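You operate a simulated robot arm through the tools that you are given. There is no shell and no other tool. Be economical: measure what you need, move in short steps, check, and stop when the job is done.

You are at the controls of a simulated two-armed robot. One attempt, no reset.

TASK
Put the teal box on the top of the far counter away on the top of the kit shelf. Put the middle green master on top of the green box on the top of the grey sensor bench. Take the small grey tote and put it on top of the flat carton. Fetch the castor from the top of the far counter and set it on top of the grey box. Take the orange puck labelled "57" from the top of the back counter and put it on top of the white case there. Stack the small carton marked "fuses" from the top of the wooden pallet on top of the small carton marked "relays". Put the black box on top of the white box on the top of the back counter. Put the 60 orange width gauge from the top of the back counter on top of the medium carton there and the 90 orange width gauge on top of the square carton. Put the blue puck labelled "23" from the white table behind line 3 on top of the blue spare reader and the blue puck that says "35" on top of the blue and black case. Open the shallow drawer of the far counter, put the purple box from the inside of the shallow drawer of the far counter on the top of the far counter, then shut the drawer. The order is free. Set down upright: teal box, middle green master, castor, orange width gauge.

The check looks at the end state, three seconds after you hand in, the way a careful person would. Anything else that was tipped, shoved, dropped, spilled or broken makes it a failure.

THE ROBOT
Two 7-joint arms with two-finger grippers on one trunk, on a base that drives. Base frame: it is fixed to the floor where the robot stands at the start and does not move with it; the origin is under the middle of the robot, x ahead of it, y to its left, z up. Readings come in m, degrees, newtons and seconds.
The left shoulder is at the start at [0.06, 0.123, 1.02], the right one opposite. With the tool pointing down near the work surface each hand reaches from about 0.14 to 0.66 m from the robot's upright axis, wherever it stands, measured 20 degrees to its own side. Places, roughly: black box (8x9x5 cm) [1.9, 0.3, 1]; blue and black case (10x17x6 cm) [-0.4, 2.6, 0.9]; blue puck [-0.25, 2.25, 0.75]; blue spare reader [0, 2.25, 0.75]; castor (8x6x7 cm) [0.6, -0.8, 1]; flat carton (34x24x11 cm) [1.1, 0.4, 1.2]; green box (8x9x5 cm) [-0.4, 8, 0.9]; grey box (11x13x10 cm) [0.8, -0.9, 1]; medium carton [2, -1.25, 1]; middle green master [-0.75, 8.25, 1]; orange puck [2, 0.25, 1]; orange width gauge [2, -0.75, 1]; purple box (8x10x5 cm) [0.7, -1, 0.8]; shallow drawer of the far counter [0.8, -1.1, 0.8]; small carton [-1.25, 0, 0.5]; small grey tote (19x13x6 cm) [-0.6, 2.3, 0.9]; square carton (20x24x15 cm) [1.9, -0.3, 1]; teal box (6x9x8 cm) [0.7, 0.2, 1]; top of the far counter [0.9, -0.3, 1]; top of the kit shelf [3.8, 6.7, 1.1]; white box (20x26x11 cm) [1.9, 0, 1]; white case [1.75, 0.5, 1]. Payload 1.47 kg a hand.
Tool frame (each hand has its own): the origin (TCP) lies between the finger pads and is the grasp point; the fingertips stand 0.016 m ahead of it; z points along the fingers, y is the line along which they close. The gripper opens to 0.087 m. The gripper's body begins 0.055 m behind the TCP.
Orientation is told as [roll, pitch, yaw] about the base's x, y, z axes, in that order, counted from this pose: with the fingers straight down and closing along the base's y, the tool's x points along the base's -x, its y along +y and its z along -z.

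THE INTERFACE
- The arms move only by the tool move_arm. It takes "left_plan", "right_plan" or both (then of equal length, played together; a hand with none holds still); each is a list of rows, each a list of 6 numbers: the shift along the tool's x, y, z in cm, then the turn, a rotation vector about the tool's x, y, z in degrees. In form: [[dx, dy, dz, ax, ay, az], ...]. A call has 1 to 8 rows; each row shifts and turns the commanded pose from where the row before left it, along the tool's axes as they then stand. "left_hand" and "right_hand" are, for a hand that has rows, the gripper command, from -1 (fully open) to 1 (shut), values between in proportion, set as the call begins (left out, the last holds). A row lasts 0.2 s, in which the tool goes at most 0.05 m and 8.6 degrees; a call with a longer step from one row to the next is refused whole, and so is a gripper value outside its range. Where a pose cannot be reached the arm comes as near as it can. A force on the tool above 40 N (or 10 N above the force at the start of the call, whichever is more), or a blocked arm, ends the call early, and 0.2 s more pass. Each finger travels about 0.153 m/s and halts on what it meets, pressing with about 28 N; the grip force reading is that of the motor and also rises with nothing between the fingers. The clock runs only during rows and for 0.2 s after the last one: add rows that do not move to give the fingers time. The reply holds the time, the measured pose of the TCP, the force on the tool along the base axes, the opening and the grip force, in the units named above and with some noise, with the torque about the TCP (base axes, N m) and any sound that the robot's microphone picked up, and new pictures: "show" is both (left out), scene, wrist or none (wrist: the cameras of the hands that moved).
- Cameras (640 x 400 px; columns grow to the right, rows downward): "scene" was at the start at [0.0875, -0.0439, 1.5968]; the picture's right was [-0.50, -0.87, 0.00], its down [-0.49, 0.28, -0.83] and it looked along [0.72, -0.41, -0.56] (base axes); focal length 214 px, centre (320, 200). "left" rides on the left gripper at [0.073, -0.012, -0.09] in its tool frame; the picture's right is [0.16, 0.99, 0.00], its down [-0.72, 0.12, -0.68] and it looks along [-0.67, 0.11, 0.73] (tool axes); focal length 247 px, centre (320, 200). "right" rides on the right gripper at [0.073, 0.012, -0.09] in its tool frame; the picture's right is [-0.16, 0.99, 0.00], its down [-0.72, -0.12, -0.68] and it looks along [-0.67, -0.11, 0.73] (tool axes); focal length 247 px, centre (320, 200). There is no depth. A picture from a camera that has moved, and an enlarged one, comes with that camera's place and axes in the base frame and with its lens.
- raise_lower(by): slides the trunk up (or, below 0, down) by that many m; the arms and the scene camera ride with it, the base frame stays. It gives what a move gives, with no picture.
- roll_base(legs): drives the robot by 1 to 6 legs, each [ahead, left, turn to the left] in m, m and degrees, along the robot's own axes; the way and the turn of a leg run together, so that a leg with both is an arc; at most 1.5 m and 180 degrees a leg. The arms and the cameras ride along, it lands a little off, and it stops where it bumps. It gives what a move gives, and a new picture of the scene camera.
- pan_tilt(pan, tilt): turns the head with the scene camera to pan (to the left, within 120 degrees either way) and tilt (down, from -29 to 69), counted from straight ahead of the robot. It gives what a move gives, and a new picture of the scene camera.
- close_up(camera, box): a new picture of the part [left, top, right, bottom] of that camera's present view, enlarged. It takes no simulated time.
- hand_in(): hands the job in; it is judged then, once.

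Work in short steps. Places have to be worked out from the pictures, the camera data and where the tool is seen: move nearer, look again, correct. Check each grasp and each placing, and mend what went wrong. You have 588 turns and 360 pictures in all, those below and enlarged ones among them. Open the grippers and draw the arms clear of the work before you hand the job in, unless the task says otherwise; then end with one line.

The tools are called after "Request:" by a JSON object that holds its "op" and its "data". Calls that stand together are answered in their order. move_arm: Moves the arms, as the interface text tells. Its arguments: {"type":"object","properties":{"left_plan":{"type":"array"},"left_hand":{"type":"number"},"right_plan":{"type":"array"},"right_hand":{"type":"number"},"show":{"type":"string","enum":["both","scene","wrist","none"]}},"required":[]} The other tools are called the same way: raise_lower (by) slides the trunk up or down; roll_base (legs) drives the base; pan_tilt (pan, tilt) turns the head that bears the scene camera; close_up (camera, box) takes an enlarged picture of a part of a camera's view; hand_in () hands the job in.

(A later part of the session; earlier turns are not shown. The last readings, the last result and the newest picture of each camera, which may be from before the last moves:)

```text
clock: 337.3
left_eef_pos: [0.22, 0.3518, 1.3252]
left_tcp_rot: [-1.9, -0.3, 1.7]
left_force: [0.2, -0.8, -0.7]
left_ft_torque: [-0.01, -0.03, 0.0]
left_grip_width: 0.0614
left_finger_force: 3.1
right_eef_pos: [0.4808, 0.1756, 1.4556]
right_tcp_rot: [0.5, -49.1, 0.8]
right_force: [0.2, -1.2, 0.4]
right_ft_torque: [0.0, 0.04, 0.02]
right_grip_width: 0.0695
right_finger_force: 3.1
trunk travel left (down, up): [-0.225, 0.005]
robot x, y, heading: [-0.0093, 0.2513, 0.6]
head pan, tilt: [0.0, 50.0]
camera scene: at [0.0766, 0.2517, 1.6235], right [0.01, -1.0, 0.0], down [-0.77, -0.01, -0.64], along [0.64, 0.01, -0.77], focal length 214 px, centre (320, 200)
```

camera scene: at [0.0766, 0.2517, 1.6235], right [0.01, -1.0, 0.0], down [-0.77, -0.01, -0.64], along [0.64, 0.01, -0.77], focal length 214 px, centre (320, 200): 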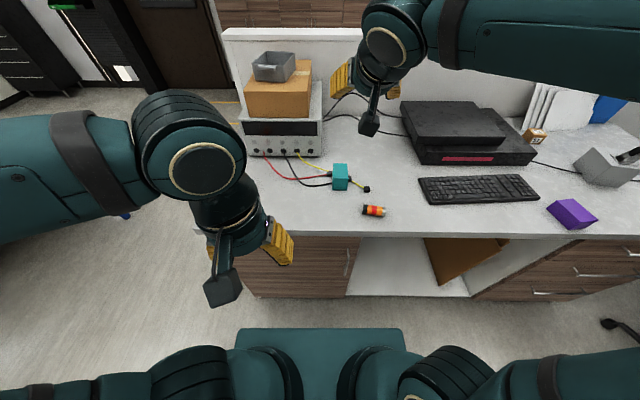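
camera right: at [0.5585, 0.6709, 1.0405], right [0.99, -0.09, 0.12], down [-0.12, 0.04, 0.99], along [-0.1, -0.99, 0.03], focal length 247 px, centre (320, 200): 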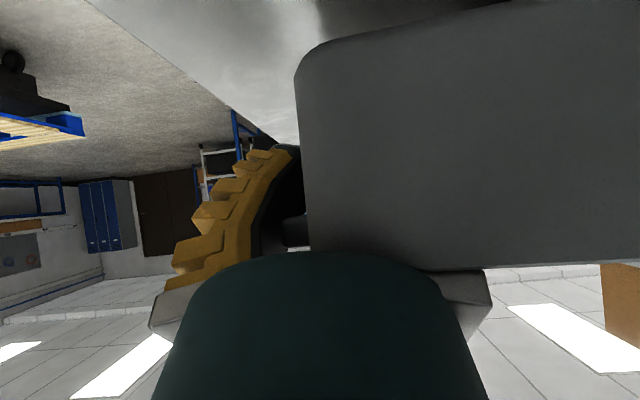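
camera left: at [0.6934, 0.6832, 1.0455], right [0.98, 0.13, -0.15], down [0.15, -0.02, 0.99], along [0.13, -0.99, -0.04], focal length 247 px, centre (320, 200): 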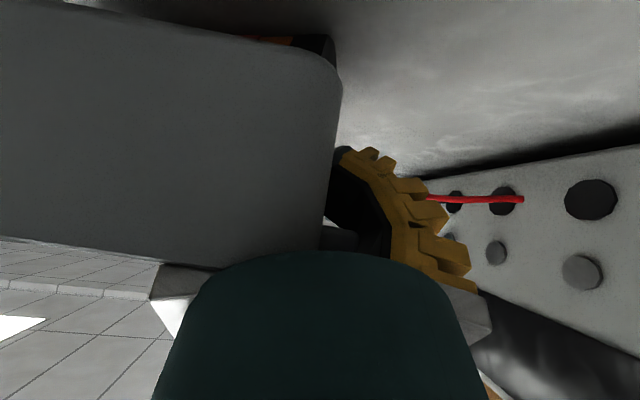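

Straighten the right hand to pitch −25° and drive closer for a wrist view of the teal box.

Request:
{"op": "move_arm", "data": {"right_plan": [[0, 0, 0, 0, 8, 0], [0, 0, 0, 0, 8, 0], [0, 0, 0, 0, 8, 0], [1.5, 0, 4, 0, 0, 0], [1.5, 0, 4, 0, 0, 0], [1.5, 0, 4, 0, 0, 0], [1.5, 0, 4, 0, 0, 0], [1.5, 0, 4, 0, 0, 0]], "right_hand": -1, "show": "none"}}

Request:
{"op": "roll_base", "data": {"legs": [[0.13, 0.12, -0.6]]}}

Request:
{"op": "close_up", "data": {"camera": "right", "box": [160, 0, 480, 200]}}

```text
clock: 339.1
left_eef_pos: [0.2223, 0.3529, 1.3237]
left_tcp_rot: [-1.8, -0.1, 1.7]
left_force: [0.5, 0.6, 0.5]
left_ft_torque: [0.01, 0.03, -0.03]
left_grip_width: 0.0613
left_finger_force: 3.4
right_eef_pos: [0.5003, 0.1796, 1.2395]
right_tcp_rot: [0.3, -25.1, 1.0]
right_force: [0.6, -0.8, 0.7]
right_ft_torque: [0.0, 0.03, 0.01]
right_grip_width: 0.087
right_finger_force: 0.1
trunk travel left (down, up): [-0.225, 0.005]
robot x, y, heading: [-0.0125, 0.2494, 1.0]
head pan, tilt: [0.0, 50.0]
```

```text
clock: 340.8
left_eef_pos: [0.3526, 0.4709, 1.3245]
left_tcp_rot: [-1.9, -0.2, 1.1]
left_force: [0.5, -0.4, -0.1]
left_ft_torque: [-0.02, -0.02, -0.05]
left_grip_width: 0.0615
left_finger_force: 3.0
right_eef_pos: [0.6295, 0.2938, 1.2399]
right_tcp_rot: [0.3, -25.2, 0.4]
right_force: [0.6, 0.2, 0.0]
right_ft_torque: [-0.01, 0.0, 0.0]
right_grip_width: 0.0871
right_finger_force: 0.1
trunk travel left (down, up): [-0.225, 0.005]
robot x, y, heading: [0.1199, 0.3695, 0.2]
head pan, tilt: [0.0, 50.0]
camera scene: at [0.2074, 0.3719, 1.6235], right [0.0, -1.0, 0.0], down [-0.77, 0.0, -0.64], along [0.64, 0.0, -0.77], focal length 214 px, centre (320, 200)
```

scene: 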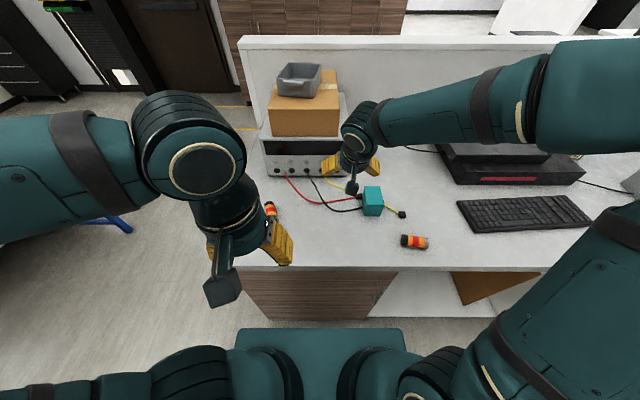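

```text
2.00 times, centred on (320, 100) of right
camera zoom: at [0.5257, 0.304, 1.2898], right [0.13, 0.99, 0.07], down [0.37, -0.12, 0.92], along [0.92, -0.1, -0.38], focal length 494 px, centre (320, 400)
```

zoom: 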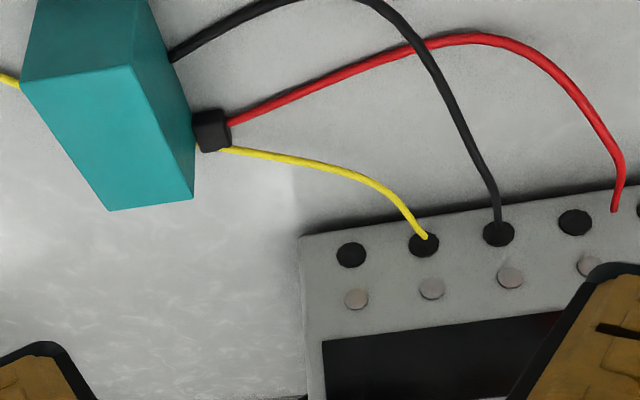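

Teal box: x 0.67–0.755, y 0.155–0.21, top ≈1.048. Align and come down along the tool axis, keeping above the connector.

Request:
{"op": "move_arm", "data": {"right_plan": [[0.9, -3.7, 0, 0, 0, 0], [0.9, -3.7, 0, 0, 0, 0], [0.8, -3.7, 0, 0, 0, 0], [0, 0, 4.5, 0, 0, 0], [0, 0, 4.5, 0, 0, 0], [0, 0, 4.5, 0, 0, 0]], "show": "wrist"}}

```text
clock: 342.2
left_eef_pos: [0.3538, 0.4704, 1.3239]
left_tcp_rot: [-1.9, -0.1, 1.1]
left_force: [0.2, 0.3, 0.9]
left_ft_torque: [-0.01, 0.01, -0.01]
left_grip_width: 0.0614
left_finger_force: 3.3
right_eef_pos: [0.6629, 0.1871, 1.1036]
right_tcp_rot: [0.3, -25.2, 0.4]
right_force: [1.0, -0.3, 0.5]
right_ft_torque: [0.03, 0.02, 0.0]
right_grip_width: 0.0871
right_finger_force: 0.0
trunk travel left (down, up): [-0.225, 0.005]
robot x, y, heading: [0.118, 0.367, 0.1]
head pan, tilt: [0.0, 50.0]
camera right: at [0.5604, 0.1963, 1.1543], right [0.13, 0.99, 0.07], down [0.37, -0.12, 0.92], along [0.92, -0.1, -0.38], focal length 247 px, centre (320, 200)
```

right: 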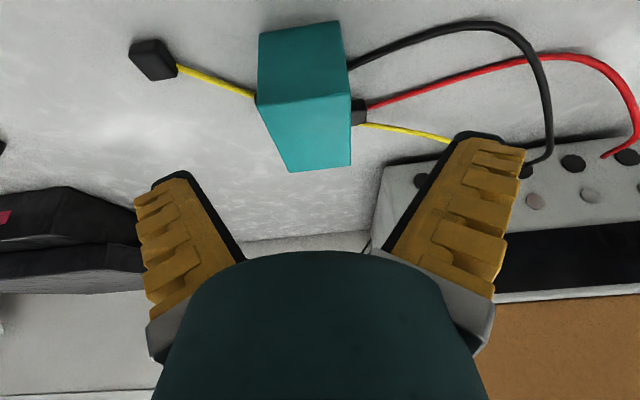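

Request:
{"op": "move_arm", "data": {"right_plan": [[0, -0.7, 3, 0, 0, 0], [-0.1, 0, 3, 0, 0, 0], [0, 0, 3.1, 0, 0, 0]], "show": "none"}}

Request:
{"op": "move_arm", "data": {"right_plan": [[0, 0, 0, 0, 0, 0], [0, 0, 0, 0, 0, 0], [0, 0, 0, 0, 0, 0]], "right_hand": 1, "show": "none"}}

Request:
{"op": "move_arm", "data": {"right_plan": [[-0.6, 0, -1.3, 0, 0, 0], [-1.2, 0, -2.6, 0, 0, 0]], "show": "wrist"}}

```text
clock: 343.0
left_eef_pos: [0.3534, 0.4695, 1.324]
left_tcp_rot: [-1.9, -0.1, 1.1]
left_force: [0.2, 0.4, 0.1]
left_ft_torque: [-0.01, 0.03, 0.01]
left_grip_width: 0.0611
left_finger_force: 3.4
right_eef_pos: [0.7035, 0.1787, 1.0209]
right_tcp_rot: [0.3, -25.2, 0.3]
right_force: [0.0, 0.2, -1.0]
right_ft_torque: [0.0, 0.0, -0.01]
right_grip_width: 0.0869
right_finger_force: 0.1
trunk travel left (down, up): [-0.225, 0.005]
robot x, y, heading: [0.1169, 0.3707, 0.0]
head pan, tilt: [0.0, 50.0]
```

```text
clock: 343.8
left_eef_pos: [0.3522, 0.47, 1.3242]
left_tcp_rot: [-1.9, -0.3, 1.0]
left_force: [0.5, 0.1, 0.6]
left_ft_torque: [0.01, 0.01, 0.03]
left_grip_width: 0.0614
left_finger_force: 3.6
right_eef_pos: [0.7031, 0.1786, 1.0235]
right_tcp_rot: [0.5, -25.2, 0.4]
right_force: [0.9, 0.4, -0.9]
right_ft_torque: [0.01, 0.04, 0.01]
right_grip_width: 0.0657
right_finger_force: 28.5
trunk travel left (down, up): [-0.225, 0.005]
robot x, y, heading: [0.1205, 0.3701, 0.2]
head pan, tilt: [0.0, 50.0]
```

```text
clock: 344.4
left_eef_pos: [0.3511, 0.4689, 1.3253]
left_tcp_rot: [-1.9, -0.2, 1.1]
left_force: [0.0, 0.2, -0.3]
left_ft_torque: [0.02, -0.03, -0.02]
left_grip_width: 0.0611
left_finger_force: 3.8
right_eef_pos: [0.7042, 0.1802, 1.0669]
right_tcp_rot: [0.3, -25.3, 0.4]
right_force: [0.0, -0.5, -1.4]
right_ft_torque: [0.0, 0.04, 0.01]
right_grip_width: 0.0659
right_finger_force: 28.3
trunk travel left (down, up): [-0.225, 0.005]
robot x, y, heading: [0.1204, 0.3713, 0.3]
head pan, tilt: [0.0, 50.0]
camera right: at [0.6004, 0.1886, 1.1168], right [0.13, 0.99, 0.07], down [0.37, -0.12, 0.92], along [0.92, -0.1, -0.38], focal length 247 px, centre (320, 200)
```

right: 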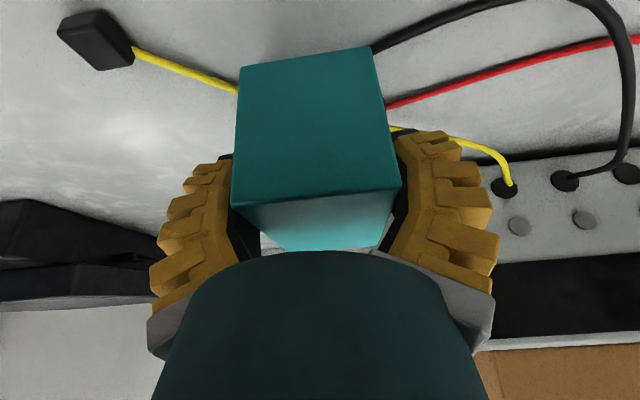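

Teal box is free and held. Raise it and drive to the white table for puck 23 with the left hand.

Request:
{"op": "move_arm", "data": {"right_plan": [[-1.9, 0, -4.1, 0, 0, 0], [-1.9, 0, -4.1, 0, 0, 0], [-1.9, 0, -4.1, 0, 0, 0], [-1.9, 0, -4.1, 0, 0, 0], [-1.9, 0, -4.1, 0, 0, 0]], "left_plan": [[0, 0, 0, -1.9, 0, 0], [0, 0, 0, 0, 0, 0], [0, 0, 0, 0, 0, 0], [0, 0, 0, 0, 0, 0], [0, 0, 0, 0, 0, 0]], "left_hand": -1, "show": "none"}}

Request:
{"op": "roll_base", "data": {"legs": [[-0.25, 0, 0], [0, 0, 90], [1.25, 0, 0]]}}

```text
clock: 345.6
left_eef_pos: [0.3512, 0.4699, 1.3245]
left_tcp_rot: [-0.1, -0.2, 1.1]
left_force: [-0.3, 0.7, -0.8]
left_ft_torque: [0.02, -0.01, 0.01]
left_grip_width: 0.087
left_finger_force: 0.0
right_eef_pos: [0.7005, 0.1736, 1.2944]
right_tcp_rot: [0.4, -25.1, 0.5]
right_force: [0.5, 0.1, -0.7]
right_ft_torque: [0.0, 0.02, -0.01]
right_grip_width: 0.0657
right_finger_force: 27.9
trunk travel left (down, up): [-0.225, 0.005]
robot x, y, heading: [0.1207, 0.3732, 0.2]
head pan, tilt: [0.0, 50.0]
```

```text
clock: 357.2
left_eef_pos: [-0.2086, 1.8705, 1.3235]
left_tcp_rot: [0.1, -0.2, 89.5]
left_force: [0.6, -0.4, 0.6]
left_ft_torque: [0.01, 0.01, 0.0]
left_grip_width: 0.0872
left_finger_force: 0.0
right_eef_pos: [0.0954, 2.2098, 1.2944]
right_tcp_rot: [0.4, -25.2, 89.1]
right_force: [-0.8, -0.1, -1.9]
right_ft_torque: [-0.02, 0.0, 0.02]
right_grip_width: 0.0651
right_finger_force: 28.0
trunk travel left (down, up): [-0.225, 0.005]
robot x, y, heading: [-0.1189, 1.6331, 88.8]
head pan, tilt: [0.0, 50.0]
camera scene: at [-0.113, 1.7217, 1.6234], right [1.0, -0.02, 0.0], down [-0.02, -0.77, -0.64], along [0.01, 0.64, -0.77], focal length 214 px, centre (320, 200)
```

scene: 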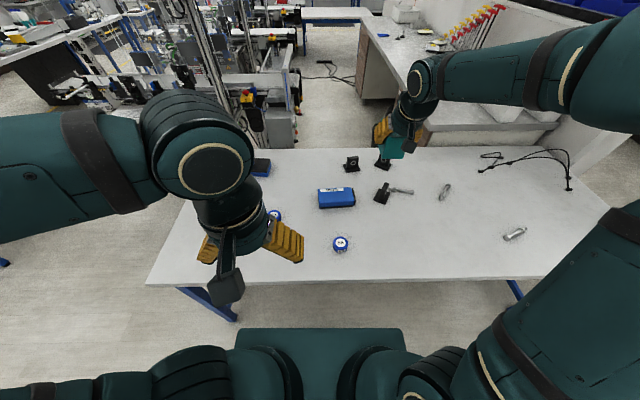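

Move 8 cm nearer and bring the left hand toward puck 23.

Request:
{"op": "roll_base", "data": {"legs": [[0.08, 0, 0.8]]}}

Request:
{"op": "move_arm", "data": {"left_plan": [[-2, 1, 4.4, 0, 0, 0], [-2, 1, 4.4, 0, 0, 0], [-2, 1, 4.4, 0, 0, 0], [-2, 1, 4.4, 0, 0, 0], [-3, 1, 3.8, 0, 0, 0], [-3, 1, 3.8, 0, 0, 0], [-3, 1, 3.8, 0, 0, 0], [-3, 1, 3.8, 0, 0, 0]], "show": "wrist"}}

```text
clock: 358.3
left_eef_pos: [-0.2117, 1.9478, 1.3235]
left_tcp_rot: [0.0, -0.1, 90.4]
left_force: [-0.4, -0.1, 0.2]
left_ft_torque: [-0.01, 0.01, 0.05]
left_grip_width: 0.087
left_finger_force: 0.2
right_eef_pos: [0.0896, 2.2927, 1.2945]
right_tcp_rot: [0.4, -25.3, 89.8]
right_force: [-0.2, -0.6, -2.6]
right_ft_torque: [-0.05, 0.01, 0.01]
right_grip_width: 0.0648
right_finger_force: 28.2
trunk travel left (down, up): [-0.225, 0.005]
robot x, y, heading: [-0.114, 1.7129, 89.6]
head pan, tilt: [0.0, 50.0]
camera scene: at [-0.113, 1.8018, 1.6234], right [1.0, -0.01, 0.0], down [-0.01, -0.77, -0.64], along [0.01, 0.64, -0.77], focal length 214 px, centre (320, 200)
```

scene: 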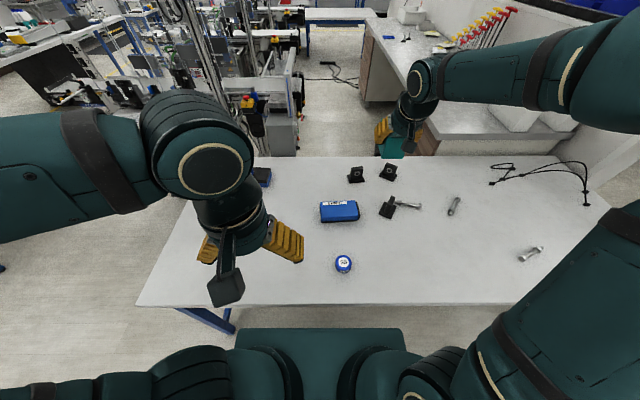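

```text
clock: 360.1
left_eef_pos: [-0.2932, 2.1484, 0.997]
left_tcp_rot: [-0.2, -0.2, 90.5]
left_force: [0.1, -0.4, -0.4]
left_ft_torque: [-0.02, 0.03, 0.01]
left_grip_width: 0.0871
left_finger_force: 0.0
right_eef_pos: [0.0878, 2.2942, 1.2943]
right_tcp_rot: [0.4, -25.1, 89.8]
right_force: [0.0, -0.5, -2.2]
right_ft_torque: [-0.04, 0.01, 0.0]
right_grip_width: 0.0649
right_finger_force: 27.9
trunk travel left (down, up): [-0.225, 0.005]
robot x, y, heading: [-0.1131, 1.717, 89.8]
head pan, tilt: [0.0, 50.0]
camera left: at [-0.2807, 2.0766, 1.0865], right [-0.99, -0.17, 0.0], down [-0.12, 0.72, 0.68], along [-0.11, 0.67, -0.73], focal length 247 px, centre (320, 200)
```

left: 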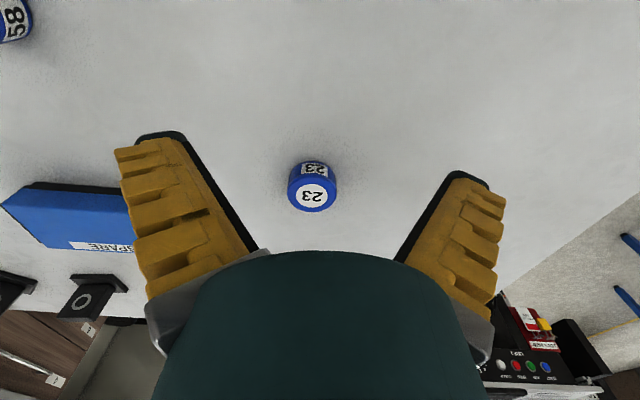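

Request:
{"op": "move_arm", "data": {"left_plan": [[-4.2, 0.4, 2.5, 0, 0, 0], [-4.2, 0.4, 2.5, 0, 0, 0], [-4.1, 0.3, 2.5, 0, 0, 0], [0, 0, 3.5, 0, 0, 0], [0, 0, 3.3, 0, 0, 0]], "show": "wrist"}}

```text
clock: 361.3
left_eef_pos: [-0.3044, 2.2748, 0.8515]
left_tcp_rot: [0.1, -0.3, 90.4]
left_force: [0.5, 0.4, -0.5]
left_ft_torque: [-0.03, -0.02, -0.03]
left_grip_width: 0.0869
left_finger_force: 0.0
right_eef_pos: [0.0904, 2.293, 1.2932]
right_tcp_rot: [0.4, -25.2, 89.8]
right_force: [0.5, -0.6, -2.1]
right_ft_torque: [-0.08, 0.01, -0.01]
right_grip_width: 0.0652
right_finger_force: 28.1
trunk travel left (down, up): [-0.225, 0.005]
robot x, y, heading: [-0.1158, 1.7113, 89.7]
head pan, tilt: [0.0, 50.0]
camera left: at [-0.292, 2.2019, 0.9402], right [-0.99, -0.16, 0.0], down [-0.12, 0.72, 0.68], along [-0.11, 0.67, -0.73], focal length 247 px, centre (320, 200)
```

left: 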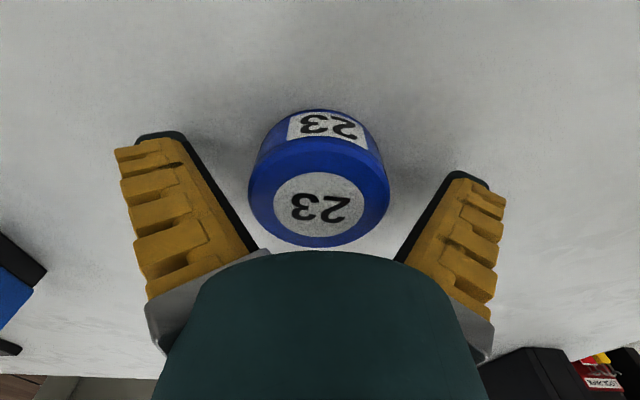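

Request:
{"op": "move_arm", "data": {"left_plan": [[0, 0, 0.3, 0, 0, 0], [0, 0, 0, 0, 0, 0], [0, 0, 0, 0, 0, 0], [0, 0, 0, 0, 0, 0]], "left_hand": 1, "show": "none"}}

Request:
{"op": "move_arm", "data": {"left_plan": [[0, 0, -2, 0, 0, 0], [0, 0, -4, 0, 0, 0], [0, 0, -4, 0, 0, 0], [2, 0, -4, 0, 0, 0]], "show": "none"}}

Request:
{"op": "roll_base", "data": {"legs": [[0, -0.22, 0]]}}

```text
clock: 362.3
left_eef_pos: [-0.305, 2.273, 0.8499]
left_tcp_rot: [-0.1, -0.2, 90.4]
left_force: [0.3, -1.4, 8.7]
left_ft_torque: [-0.02, 0.0, 0.02]
left_grip_width: 0.0594
left_finger_force: 28.1
right_eef_pos: [0.0906, 2.2925, 1.295]
right_tcp_rot: [0.4, -25.2, 89.8]
right_force: [-0.1, -0.5, -1.9]
right_ft_torque: [-0.04, 0.01, 0.07]
right_grip_width: 0.0652
right_finger_force: 28.1
trunk travel left (down, up): [-0.225, 0.005]
robot x, y, heading: [-0.1139, 1.7141, 89.7]
head pan, tilt: [0.0, 50.0]
```

```text
clock: 363.3
left_eef_pos: [-0.3027, 2.2504, 0.9918]
left_tcp_rot: [0.0, -0.2, 90.4]
left_force: [-0.9, 0.5, -1.4]
left_ft_torque: [0.04, 0.01, -0.04]
left_grip_width: 0.0595
left_finger_force: 27.8
right_eef_pos: [0.0909, 2.2913, 1.2953]
right_tcp_rot: [0.4, -25.4, 89.9]
right_force: [-0.1, -0.4, -2.1]
right_ft_torque: [0.0, 0.04, -0.02]
right_grip_width: 0.065
right_finger_force: 27.9
trunk travel left (down, up): [-0.225, 0.005]
robot x, y, heading: [-0.1152, 1.7129, 89.6]
head pan, tilt: [0.0, 50.0]
```

```text
clock: 365.9
left_eef_pos: [-0.0805, 2.2507, 0.9897]
left_tcp_rot: [-0.1, -0.2, 90.2]
left_force: [0.8, 0.1, -0.7]
left_ft_torque: [0.0, 0.01, -0.01]
left_grip_width: 0.0593
left_finger_force: 28.4
right_eef_pos: [0.3125, 2.2902, 1.2933]
right_tcp_rot: [0.4, -25.1, 89.7]
right_force: [-0.3, -0.2, -2.4]
right_ft_torque: [-0.01, -0.02, -0.02]
right_grip_width: 0.0649
right_finger_force: 28.6
trunk travel left (down, up): [-0.225, 0.005]
robot x, y, heading: [0.106, 1.7109, 89.1]
head pan, tilt: [0.0, 50.0]
camera scene: at [0.1093, 1.7986, 1.6234], right [1.0, -0.01, 0.0], down [-0.01, -0.77, -0.64], along [0.01, 0.64, -0.77], focal length 214 px, centre (320, 200)
```

scene: 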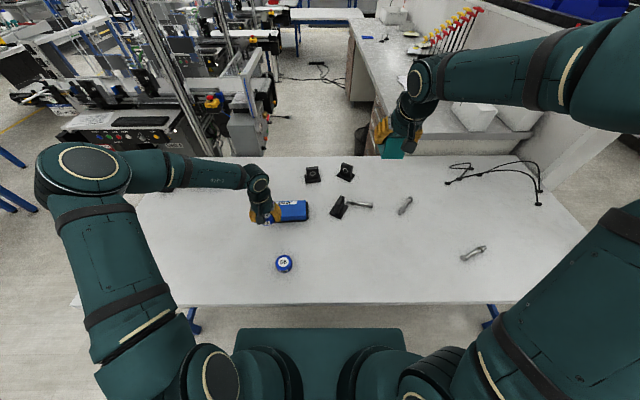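

Request:
{"op": "close_up", "data": {"camera": "left", "box": [80, 60, 560, 360]}}

Request:
{"op": "close_up", "data": {"camera": "scene", "box": [230, 170, 350, 250]}}

```text
1.33 times, centred on (320, 210) of left
camera zoom: at [-0.0681, 2.1788, 1.0798], right [-0.99, -0.16, 0.0], down [-0.12, 0.72, 0.68], along [-0.11, 0.67, -0.73], focal length 329 px, centre (320, 187)
```

zoom: 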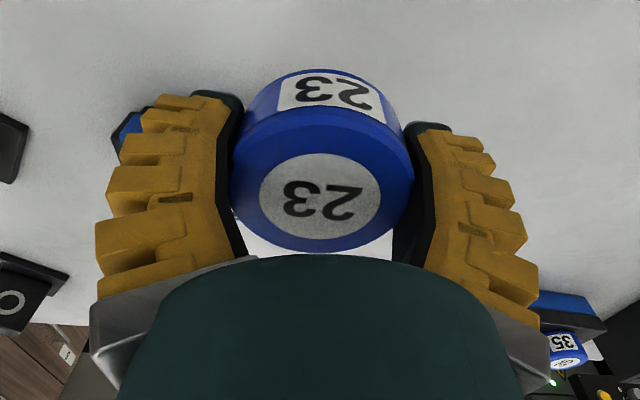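

```text
5.00 times, centred on (290, 210) of scene
camera zoom: at [0.1093, 1.7986, 1.6234], right [1.0, -0.01, 0.0], down [-0.01, -0.77, -0.64], along [0.01, 0.64, -0.77], focal length 1072 px, centre (470, 150)
```

zoom: 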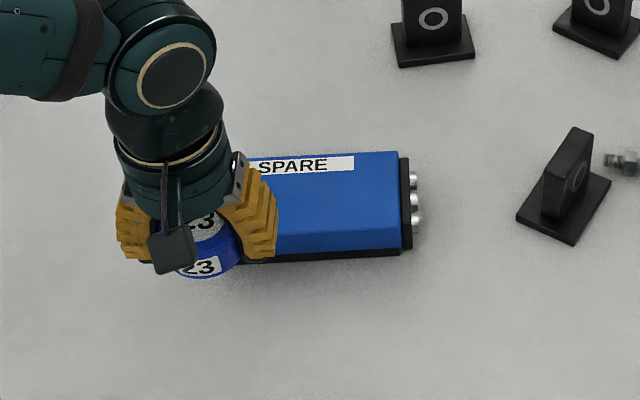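

Reader top: x −0.11…0.057, y 2.32–2.405, z≈0.89. Move puck 23 over its centre.

Request:
{"op": "move_arm", "data": {"left_plan": [[-3.9, -1.8, 0, 0, 0, 0], [-3.9, -1.8, 1, 0, 0, 0], [-3.7, -1.9, 2, 0, 0, 0]], "show": "none"}}

Request:
{"op": "close_up", "data": {"camera": "scene", "box": [230, 170, 350, 250]}}

```text
clock: 366.7
left_eef_pos: [-0.0265, 2.3678, 0.9637]
left_tcp_rot: [0.1, -0.1, 90.3]
left_force: [-0.4, 1.0, -0.5]
left_ft_torque: [-0.02, 0.02, 0.0]
left_grip_width: 0.0594
left_finger_force: 28.2
right_eef_pos: [0.3135, 2.2919, 1.2922]
right_tcp_rot: [0.4, -24.9, 89.7]
right_force: [1.0, -0.1, -2.1]
right_ft_torque: [-0.05, 0.03, 0.0]
right_grip_width: 0.0648
right_finger_force: 28.1
trunk travel left (down, up): [-0.225, 0.005]
robot x, y, heading: [0.1061, 1.711, 89.4]
head pan, tilt: [0.0, 50.0]
```

```text
5.00 times, centred on (290, 210) of scene
camera zoom: at [0.1098, 1.8004, 1.6233], right [1.0, -0.01, 0.0], down [-0.01, -0.77, -0.64], along [0.01, 0.64, -0.77], focal length 1072 px, centre (470, 150)
```

zoom: 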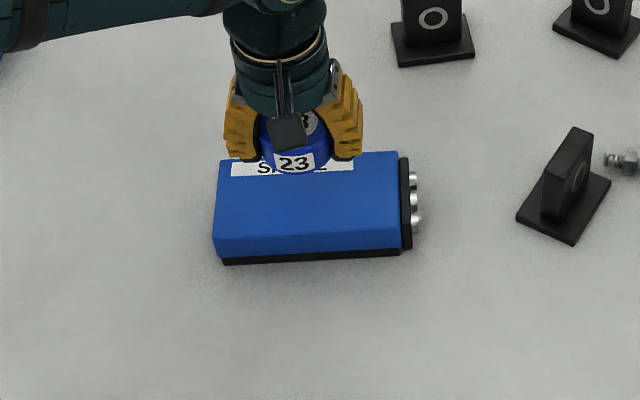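

Slightly far; come back 1.3 cm and lower.

Request:
{"op": "move_arm", "data": {"left_plan": [[1.3, 0, 1.5, 0, 0, 0], [0, 0, 2.5, 0, 0, 0], [0, 0, 0.6, 0, 0, 0], [0, 0, 0.5, 0, 0, 0], [0, 0, 0.5, 0, 0, 0], [0, 0, 0.5, 0, 0, 0]], "show": "none"}}

```text
clock: 368.1
left_eef_pos: [-0.0264, 2.3543, 0.8992]
left_tcp_rot: [0.0, -0.1, 90.3]
left_force: [-0.7, -1.2, -0.8]
left_ft_torque: [0.01, -0.02, -0.01]
left_grip_width: 0.0592
left_finger_force: 27.6
right_eef_pos: [0.3117, 2.2902, 1.2934]
right_tcp_rot: [0.4, -25.2, 89.8]
right_force: [-0.1, 0.1, -1.9]
right_ft_torque: [-0.05, 0.02, -0.03]
right_grip_width: 0.0649
right_finger_force: 28.0
trunk travel left (down, up): [-0.225, 0.005]
robot x, y, heading: [0.1058, 1.7114, 89.2]
head pan, tilt: [0.0, 50.0]
```

Request:
{"op": "move_arm", "data": {"left_plan": [[0, 0, 0.5, 0, 0, 0], [0, 0, 0.5, 0, 0, 0], [0, 0, 0.5, 0, 0, 0]], "show": "none"}}

Request:
{"op": "close_up", "data": {"camera": "scene", "box": [230, 170, 350, 250]}}

```text
clock: 368.8
left_eef_pos: [-0.0247, 2.3555, 0.8951]
left_tcp_rot: [-0.1, -0.7, 90.5]
left_force: [-1.4, -7.3, 18.6]
left_ft_torque: [-0.29, 0.17, 0.07]
left_grip_width: 0.0599
left_finger_force: 27.7
right_eef_pos: [0.3119, 2.2877, 1.2944]
right_tcp_rot: [0.4, -25.2, 89.7]
right_force: [-0.3, 0.5, -2.5]
right_ft_torque: [-0.04, 0.0, -0.01]
right_grip_width: 0.065
right_finger_force: 28.0
trunk travel left (down, up): [-0.225, 0.005]
robot x, y, heading: [0.1032, 1.7094, 89.1]
head pan, tilt: [0.0, 50.0]
stopped in row 3 (left hand): the force on the tool passed its limit at 46 N (the readings are from after the stop); the commanded pose is now the measured one
```

```text
5.00 times, centred on (290, 210) of scene
camera zoom: at [0.1091, 1.7968, 1.6236], right [1.0, -0.01, 0.0], down [-0.01, -0.77, -0.64], along [0.01, 0.64, -0.77], focal length 1072 px, centre (470, 150)
```

zoom: 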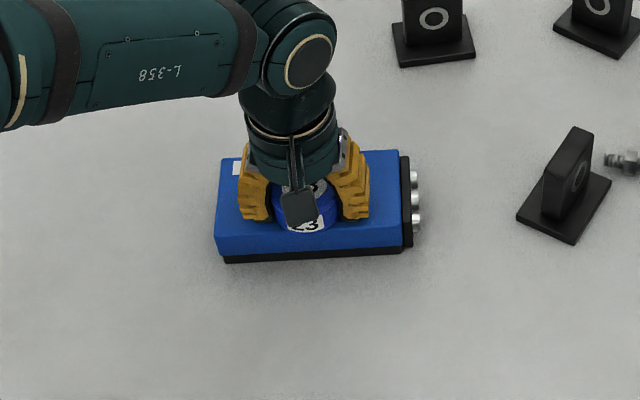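

Puck is on the reader top. Release and rise.

Request:
{"op": "move_arm", "data": {"left_plan": [[0, 0, -0.2, 0, 0, 0], [0, 0, 0, 0, 0, 0], [0, 0, -3, 0, 0, 0], [0, 0, -4.5, 0, 0, 0], [1, 0, -4.5, 0, 0, 0], [1, 0, -4.5, 0, 0, 0], [1, 0, -4.5, 0, 0, 0]], "left_hand": -1, "show": "wrist"}}

```text
clock: 370.4
left_eef_pos: [-0.0253, 2.3207, 1.1058]
left_tcp_rot: [0.0, -0.5, 90.4]
left_force: [-0.2, 0.0, 0.8]
left_ft_torque: [0.01, -0.01, 0.03]
left_grip_width: 0.0871
left_finger_force: 0.0
right_eef_pos: [0.3128, 2.2891, 1.2952]
right_tcp_rot: [0.4, -25.2, 89.6]
right_force: [0.7, 0.4, -1.9]
right_ft_torque: [-0.05, -0.01, 0.0]
right_grip_width: 0.0649
right_finger_force: 27.8
trunk travel left (down, up): [-0.225, 0.005]
robot x, y, heading: [0.1097, 1.7093, 89.2]
head pan, tilt: [0.0, 50.0]
camera left: at [-0.0138, 2.248, 1.1938], right [-0.99, -0.16, 0.0], down [-0.12, 0.72, 0.69], along [-0.11, 0.68, -0.73], focal length 247 px, centre (320, 200)
```

left: 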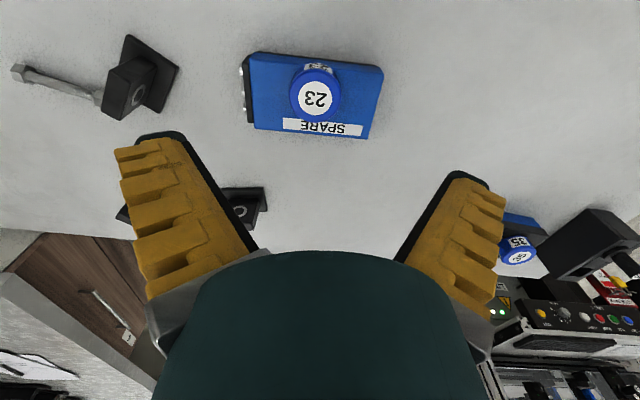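

Puck 23 is on the reader. Back off and look toward the kit shelf region to the north-east.

Request:
{"op": "roll_base", "data": {"legs": [[-0.45, 0, 0.5], [0, -1.4, 0]]}}

Request:
{"op": "pan_tilt", "data": {"pan": -20, "tilt": 10}}

```text
clock: 385.2
left_eef_pos: [1.3786, 1.8573, 1.1041]
left_tcp_rot: [0.1, -0.5, 90.0]
left_force: [-0.4, -0.3, 0.7]
left_ft_torque: [0.02, 0.0, 0.01]
left_grip_width: 0.0869
left_finger_force: 0.0
right_eef_pos: [1.7172, 1.8229, 1.2937]
right_tcp_rot: [0.4, -25.2, 89.3]
right_force: [-0.2, 0.4, -1.8]
right_ft_torque: [-0.04, 0.0, -0.01]
right_grip_width: 0.0642
right_finger_force: 28.4
trunk travel left (down, up): [-0.225, 0.005]
robot x, y, heading: [1.5093, 1.2426, 88.9]
head pan, tilt: [0.0, 50.0]
camera scene: at [1.5098, 1.3326, 1.6234], right [1.0, -0.02, 0.0], down [-0.01, -0.77, -0.64], along [0.01, 0.64, -0.77], focal length 214 px, centre (320, 200)
```

scene: 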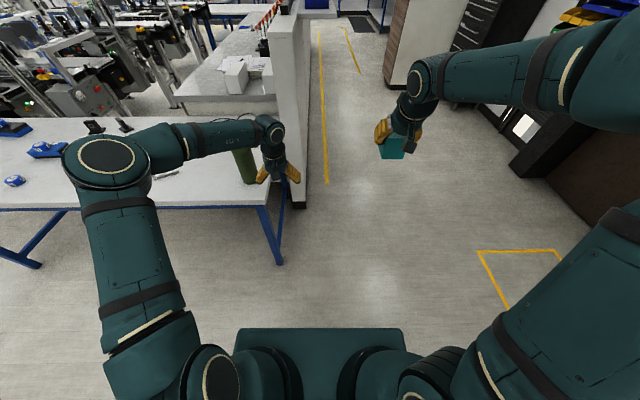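

```text
clock: 386.3
left_eef_pos: [1.3797, 1.8563, 1.1033]
left_tcp_rot: [-0.1, -0.5, 89.8]
left_force: [0.9, 0.9, -0.3]
left_ft_torque: [-0.04, 0.02, 0.01]
left_grip_width: 0.087
left_finger_force: 0.0
right_eef_pos: [1.7165, 1.8228, 1.2937]
right_tcp_rot: [0.5, -25.2, 89.2]
right_force: [-0.4, -0.3, -2.7]
right_ft_torque: [-0.03, -0.04, 0.0]
right_grip_width: 0.0642
right_finger_force: 28.1
trunk travel left (down, up): [-0.225, 0.005]
robot x, y, heading: [1.5054, 1.2466, 88.9]
head pan, tilt: [-20.0, 10.0]
camera scene: at [1.5417, 1.3424, 1.6852], right [0.93, -0.36, 0.0], down [-0.06, -0.16, -0.98], along [0.35, 0.92, -0.17], focal length 214 px, centre (320, 200)
```

scene: 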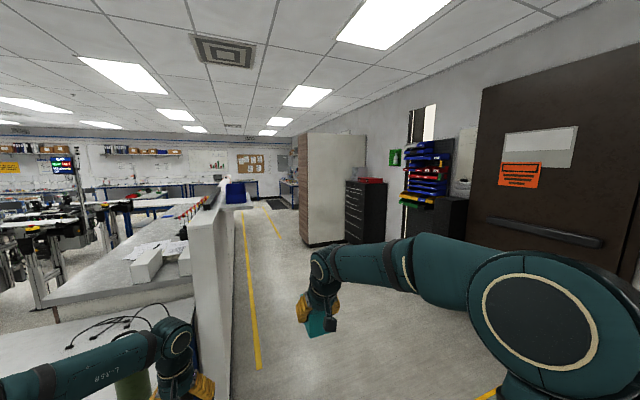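

There's a passage north at x≈2.1. Strafe right and drive north.

Request:
{"op": "roll_base", "data": {"legs": [[0, -0.6, 1], [1.5, 0, 0], [1.5, 0, 0]]}}

```text
clock: 406.2
left_eef_pos: [1.8734, 4.8743, 1.1042]
left_tcp_rot: [0.0, -0.6, 91.7]
left_force: [-0.3, 0.3, -0.1]
left_ft_torque: [-0.02, -0.06, -0.02]
left_grip_width: 0.0869
left_finger_force: 0.1
right_eef_pos: [2.2122, 4.8502, 1.2933]
right_tcp_rot: [0.4, -25.2, 91.1]
right_force: [-0.3, 0.6, -1.0]
right_ft_torque: [-0.05, 0.01, -0.03]
right_grip_width: 0.0637
right_finger_force: 27.8
trunk travel left (down, up): [-0.225, 0.005]
robot x, y, heading: [2.0239, 4.2652, 91.0]
head pan, tilt: [-20.0, 10.0]
camera scene: at [2.0527, 4.3643, 1.6853], right [0.94, -0.33, 0.0], down [-0.06, -0.16, -0.98], along [0.32, 0.93, -0.17], focal length 214 px, centre (320, 200)
```

scene: 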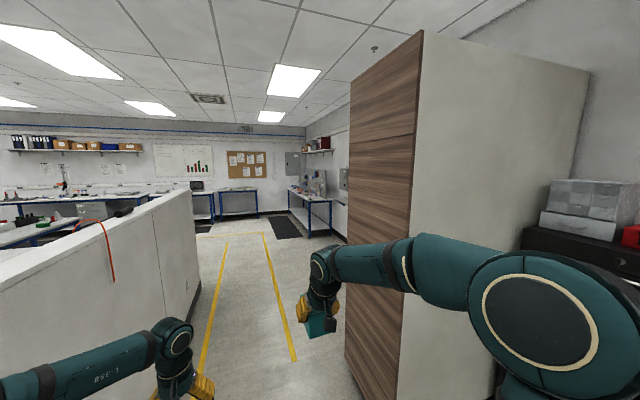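

The arms' span is too wide for the gap beside the cabinet; turn to face east and pass sideways.

Request:
{"op": "roll_base", "data": {"legs": [[0, 0, -91], [-0.12, 0, 0], [0, 1.3, 0]]}}

```text
clock: 422.5
left_eef_pos: [2.5195, 5.687, 1.1055]
left_tcp_rot: [0.0, -0.6, 0.4]
left_force: [0.4, 0.2, -0.1]
left_ft_torque: [0.0, -0.01, -0.02]
left_grip_width: 0.087
left_finger_force: 0.1
right_eef_pos: [2.4883, 5.3488, 1.2945]
right_tcp_rot: [0.4, -25.2, -0.3]
right_force: [-0.5, 0.2, -2.0]
right_ft_torque: [0.01, 0.05, 0.02]
right_grip_width: 0.0633
right_finger_force: 28.0
trunk travel left (down, up): [-0.225, 0.005]
robot x, y, heading: [1.9092, 5.5524, -0.5]
head pan, tilt: [-20.0, 10.0]
camera scene: at [2.0072, 5.5218, 1.6853], right [-0.35, -0.94, 0.0], down [-0.16, 0.06, -0.98], along [0.92, -0.35, -0.17], focal length 214 px, centre (320, 200)
```

scene: 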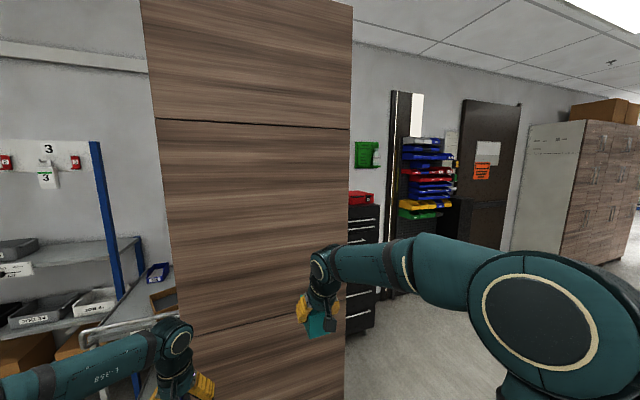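

Continue north past the cabinet and look ahead.

Request:
{"op": "roll_base", "data": {"legs": [[0, 1.05, 0.5]]}}

Request:
{"op": "pan_tilt", "data": {"pan": 5, "tilt": 22}}

```text
clock: 431.9
left_eef_pos: [2.5254, 6.7351, 1.1045]
left_tcp_rot: [0.0, -0.6, 0.9]
left_force: [0.0, -0.5, -0.5]
left_ft_torque: [0.0, -0.02, -0.02]
left_grip_width: 0.087
left_finger_force: 0.0
right_eef_pos: [2.4948, 6.3958, 1.2942]
right_tcp_rot: [0.4, -25.2, 0.3]
right_force: [0.2, 0.3, -1.0]
right_ft_torque: [-0.02, 0.07, 0.0]
right_grip_width: 0.0629
right_finger_force: 28.4
trunk travel left (down, up): [-0.225, 0.005]
robot x, y, heading: [1.9163, 6.5958, 0.0]
head pan, tilt: [-20.0, 10.0]
camera scene: at [2.0132, 6.5649, 1.6853], right [-0.34, -0.94, 0.0], down [-0.16, 0.06, -0.98], along [0.93, -0.34, -0.17], focal length 214 px, centre (320, 200)
```

scene: 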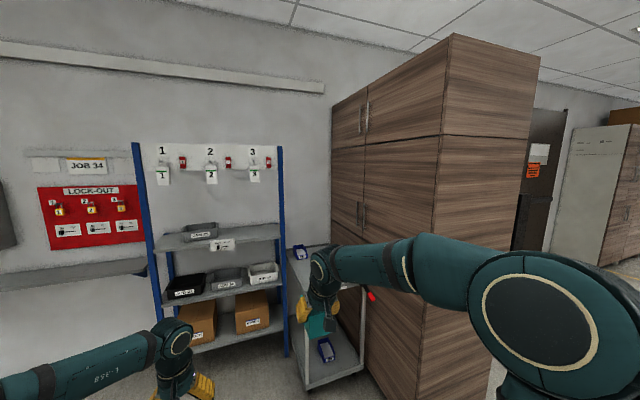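

```text
clock: 432.8
left_eef_pos: [2.5253, 6.7361, 1.1044]
left_tcp_rot: [0.0, -0.6, 0.8]
left_force: [0.9, 0.2, -0.1]
left_ft_torque: [0.05, -0.02, -0.02]
left_grip_width: 0.0869
left_finger_force: 0.0
right_eef_pos: [2.4956, 6.3968, 1.2932]
right_tcp_rot: [0.5, -25.3, 0.2]
right_force: [0.1, 0.3, -1.5]
right_ft_torque: [0.02, 0.09, 0.0]
right_grip_width: 0.0628
right_finger_force: 28.2
trunk travel left (down, up): [-0.225, 0.005]
robot x, y, heading: [1.9147, 6.5961, -0.1]
head pan, tilt: [5.0, 22.0]
camera scene: at [2.0183, 6.6046, 1.6658], right [0.09, -1.0, 0.0], down [-0.37, -0.03, -0.93], along [0.92, 0.08, -0.37], focal length 214 px, centre (320, 200)
```

scene: 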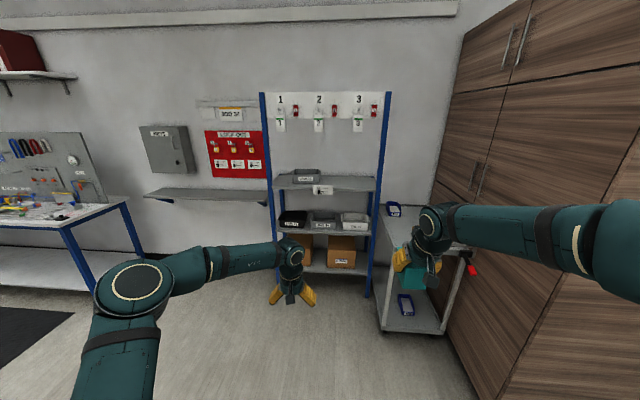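

The kit shelf (blue posts) is ahead; its top shelf z≈1.1 has free room at the right half (y≈6.35–6.7). First tuck the left hand back and up.

Request:
{"op": "move_arm", "data": {"left_plan": [[3, 0, -3.5, 0, 0, 0], [3, 0, -3.5, 0, 0, 0], [3, 0, -3.5, 0, 0, 0], [3, 0, -3.5, 0, 0, 0], [3, 0, -3.5, 0, 0, 0], [3, 0, -3.5, 0, 0, 0], [3, 0, -3.5, 0, 0, 0]], "show": "none"}}

Request:
{"op": "roll_base", "data": {"legs": [[1.15, 0.09, 0]]}}

```text
clock: 434.4
left_eef_pos: [2.3103, 6.729, 1.349]
left_tcp_rot: [0.0, -0.6, 0.9]
left_force: [-0.7, -0.2, 0.0]
left_ft_torque: [0.05, -0.08, -0.05]
left_grip_width: 0.087
left_finger_force: 0.1
right_eef_pos: [2.4931, 6.3945, 1.2959]
right_tcp_rot: [0.4, -25.4, 0.1]
right_force: [-0.4, 0.1, -1.9]
right_ft_torque: [0.0, 0.03, -0.03]
right_grip_width: 0.0629
right_finger_force: 28.2
trunk travel left (down, up): [-0.225, 0.005]
robot x, y, heading: [1.9145, 6.5944, -0.1]
head pan, tilt: [5.0, 22.0]
```

```text
clock: 440.2
left_eef_pos: [3.4577, 6.7904, 1.3478]
left_tcp_rot: [0.1, -0.6, -0.8]
left_force: [-0.1, 0.2, 0.2]
left_ft_torque: [-0.03, -0.01, 0.02]
left_grip_width: 0.087
left_finger_force: 0.1
right_eef_pos: [3.6294, 6.4513, 1.2945]
right_tcp_rot: [0.4, -25.2, -1.5]
right_force: [0.0, 0.0, -2.3]
right_ft_torque: [-0.04, 0.06, 0.0]
right_grip_width: 0.0627
right_finger_force: 27.6
trunk travel left (down, up): [-0.225, 0.005]
robot x, y, heading: [3.0551, 6.6672, -1.2]
head pan, tilt: [5.0, 22.0]
camera scene: at [3.1591, 6.6732, 1.6658], right [0.06, -1.0, 0.0], down [-0.37, -0.02, -0.93], along [0.93, 0.05, -0.37], focal length 214 px, centre (320, 200)
```

scene: 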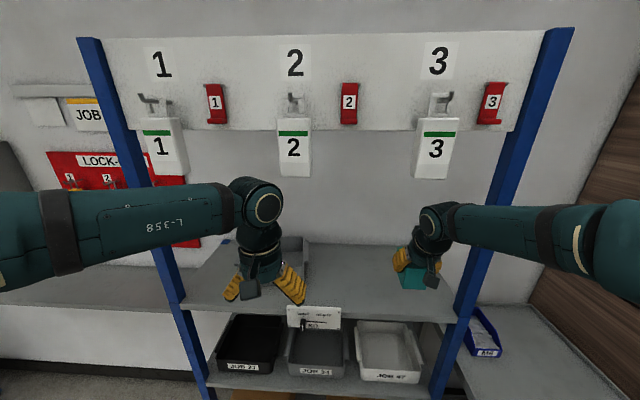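

Move 0.1 m forward, then lower the teal box onto the free right part.

Request:
{"op": "roll_base", "data": {"legs": [[0.1, 0.02, 1.2]]}}

Request:
{"op": "move_arm", "data": {"right_plan": [[-3.3, 0, 1.6, 0, 0, 0], [0.9, 0, 3, 0, 0, 0], [1.5, 0, 3, 0, 0, 0], [1.5, 0, 3, 0, 0, 0]], "show": "both"}}

```text
clock: 441.4
left_eef_pos: [3.5542, 6.8163, 1.3466]
left_tcp_rot: [0.0, -0.6, 0.6]
left_force: [0.1, 0.6, -0.3]
left_ft_torque: [0.0, 0.05, -0.02]
left_grip_width: 0.0869
left_finger_force: 0.0
right_eef_pos: [3.7351, 6.4806, 1.294]
right_tcp_rot: [0.4, -25.1, -0.3]
right_force: [0.4, 0.9, -2.2]
right_ft_torque: [0.01, 0.03, 0.0]
right_grip_width: 0.0624
right_finger_force: 27.7
trunk travel left (down, up): [-0.225, 0.005]
robot x, y, heading: [3.1567, 6.6814, -0.8]
head pan, tilt: [5.0, 22.0]
camera scene: at [3.2589, 6.6934, 1.6658], right [0.08, -1.0, 0.0], down [-0.37, -0.03, -0.93], along [0.92, 0.07, -0.37], focal length 214 px, centre (320, 200)
```

scene: 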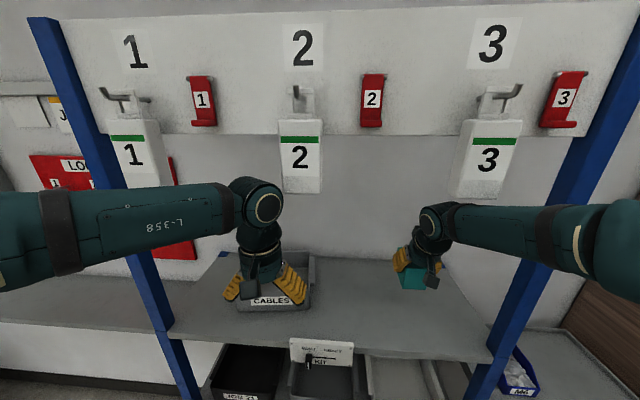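

```text
clock: 442.4
left_eef_pos: [3.5552, 6.8163, 1.3456]
left_tcp_rot: [0.0, -0.7, 0.3]
left_force: [0.1, -0.8, 0.6]
left_ft_torque: [-0.01, 0.0, -0.01]
left_grip_width: 0.0869
left_finger_force: 0.0
right_eef_pos: [3.7754, 6.4818, 1.1948]
right_tcp_rot: [0.4, -25.1, -0.3]
right_force: [-0.5, -0.3, -1.2]
right_ft_torque: [0.02, 0.03, 0.01]
right_grip_width: 0.0625
right_finger_force: 28.0
trunk travel left (down, up): [-0.225, 0.005]
robot x, y, heading: [3.1562, 6.6847, -0.4]
head pan, tilt: [5.0, 22.0]
camera scene: at [3.2595, 6.6931, 1.6657], right [0.08, -1.0, 0.0], down [-0.37, -0.03, -0.93], along [0.92, 0.07, -0.38], focal length 214 px, centre (320, 200)
camera right: at [3.6717, 6.4925, 1.2452], right [0.15, 0.99, 0.07], down [0.37, -0.12, 0.92], along [0.92, -0.11, -0.38], focal length 247 px, centre (320, 200)
```

scene: 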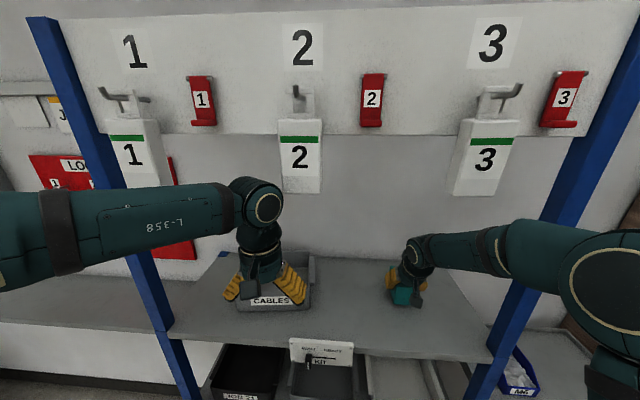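
right: 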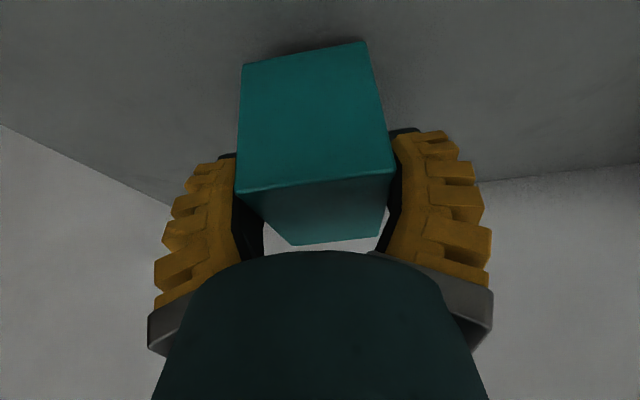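

Request:
{"op": "move_arm", "data": {"right_plan": [[0.42, 0, 0.9, 0, 0, 0], [0.42, 0, 0.9, 0, 0, 0], [0.25, 0, 0.55, 0, 0, 0], [0.25, 0, 0.55, 0, 0, 0], [0.25, 0, 0.55, 0, 0, 0], [0.25, 0, 0.55, 0, 0, 0]], "show": "none"}}

```text
clock: 443.7
left_eef_pos: [3.5528, 6.8163, 1.346]
left_tcp_rot: [-0.1, -0.6, 0.4]
left_force: [1.1, 0.4, -0.4]
left_ft_torque: [-0.01, 0.01, 0.04]
left_grip_width: 0.087
left_finger_force: 0.0
right_eef_pos: [3.7756, 6.481, 1.1597]
right_tcp_rot: [0.4, -25.9, -0.3]
right_force: [-4.8, -0.2, 15.8]
right_ft_torque: [-0.26, 0.67, -0.08]
right_grip_width: 0.0665
right_finger_force: 27.8
trunk travel left (down, up): [-0.225, 0.005]
robot x, y, heading: [3.1527, 6.6877, -0.4]
head pan, tilt: [5.0, 22.0]
stopped in row 6 (right hand): the force on the tool passed its limit at 51 N (the readings are from after the stop); the commanded pose is now the measured one
```

Contact. Release and back out along the tool axis.

Request:
{"op": "move_arm", "data": {"right_plan": [[0, 0, 0, 0, 0, 0], [0, 0, 0, 0, 0, 0], [0, 0, -2, 0, 0, 0], [0, 0, -4, 0, 0, 0], [0, 0, -4, 0, 0, 0], [0, 0, -4, 0, 0, 0]], "right_hand": -1, "show": "wrist"}}

```text
clock: 445.1
left_eef_pos: [3.5541, 6.8162, 1.3472]
left_tcp_rot: [-0.1, -0.7, 0.4]
left_force: [0.7, -0.5, 0.2]
left_ft_torque: [0.01, -0.01, 0.02]
left_grip_width: 0.087
left_finger_force: 0.1
right_eef_pos: [3.7144, 6.4784, 1.2859]
right_tcp_rot: [0.4, -25.7, -0.3]
right_force: [-0.6, 0.4, -0.1]
right_ft_torque: [0.0, 0.01, -0.01]
right_grip_width: 0.0871
right_finger_force: 0.0
trunk travel left (down, up): [-0.225, 0.005]
robot x, y, heading: [3.1572, 6.6824, -0.3]
head pan, tilt: [5.0, 22.0]
camera right: at [3.6105, 6.4896, 1.3359], right [0.14, 0.99, 0.07], down [0.36, -0.12, 0.93], along [0.92, -0.11, -0.37], focal length 247 px, centre (320, 200)
```

right: 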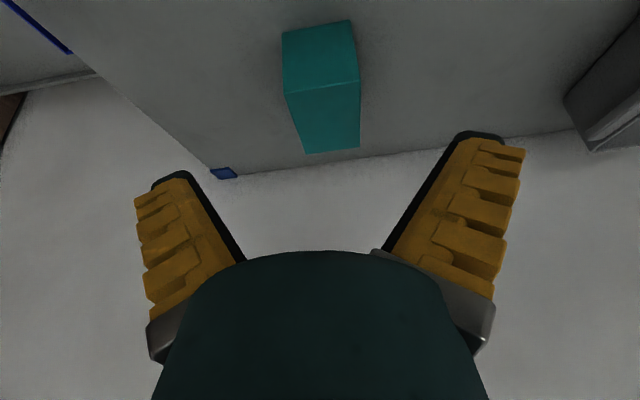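

Teal box stands on the kit shelf. Back away and look west for the sensor bench.

Request:
{"op": "roll_base", "data": {"legs": [[-1.0, 0.2, 0], [0, 0, 150]]}}

```text
clock: 456.5
left_eef_pos: [1.7623, 6.9974, 1.3473]
left_tcp_rot: [0.1, -0.5, 149.2]
left_force: [0.7, 0.2, 0.1]
left_ft_torque: [0.04, 0.0, 0.0]
left_grip_width: 0.0869
left_finger_force: 0.1
right_eef_pos: [1.8003, 7.3705, 1.2858]
right_tcp_rot: [0.4, -25.7, 148.4]
right_force: [0.5, 0.3, -0.2]
right_ft_torque: [0.02, -0.02, 0.01]
right_grip_width: 0.0871
right_finger_force: 0.2
trunk travel left (down, up): [-0.225, 0.005]
robot x, y, heading: [2.172, 6.9028, 148.3]
head pan, tilt: [5.0, 22.0]
camera scene: at [2.0816, 6.9496, 1.6658], right [0.45, 0.89, 0.0], down [0.33, -0.17, -0.93], along [-0.83, 0.42, -0.37], focal length 214 px, centre (320, 200)
```

scene: 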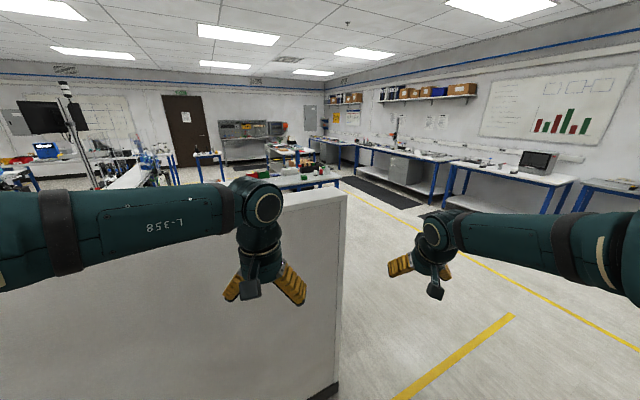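

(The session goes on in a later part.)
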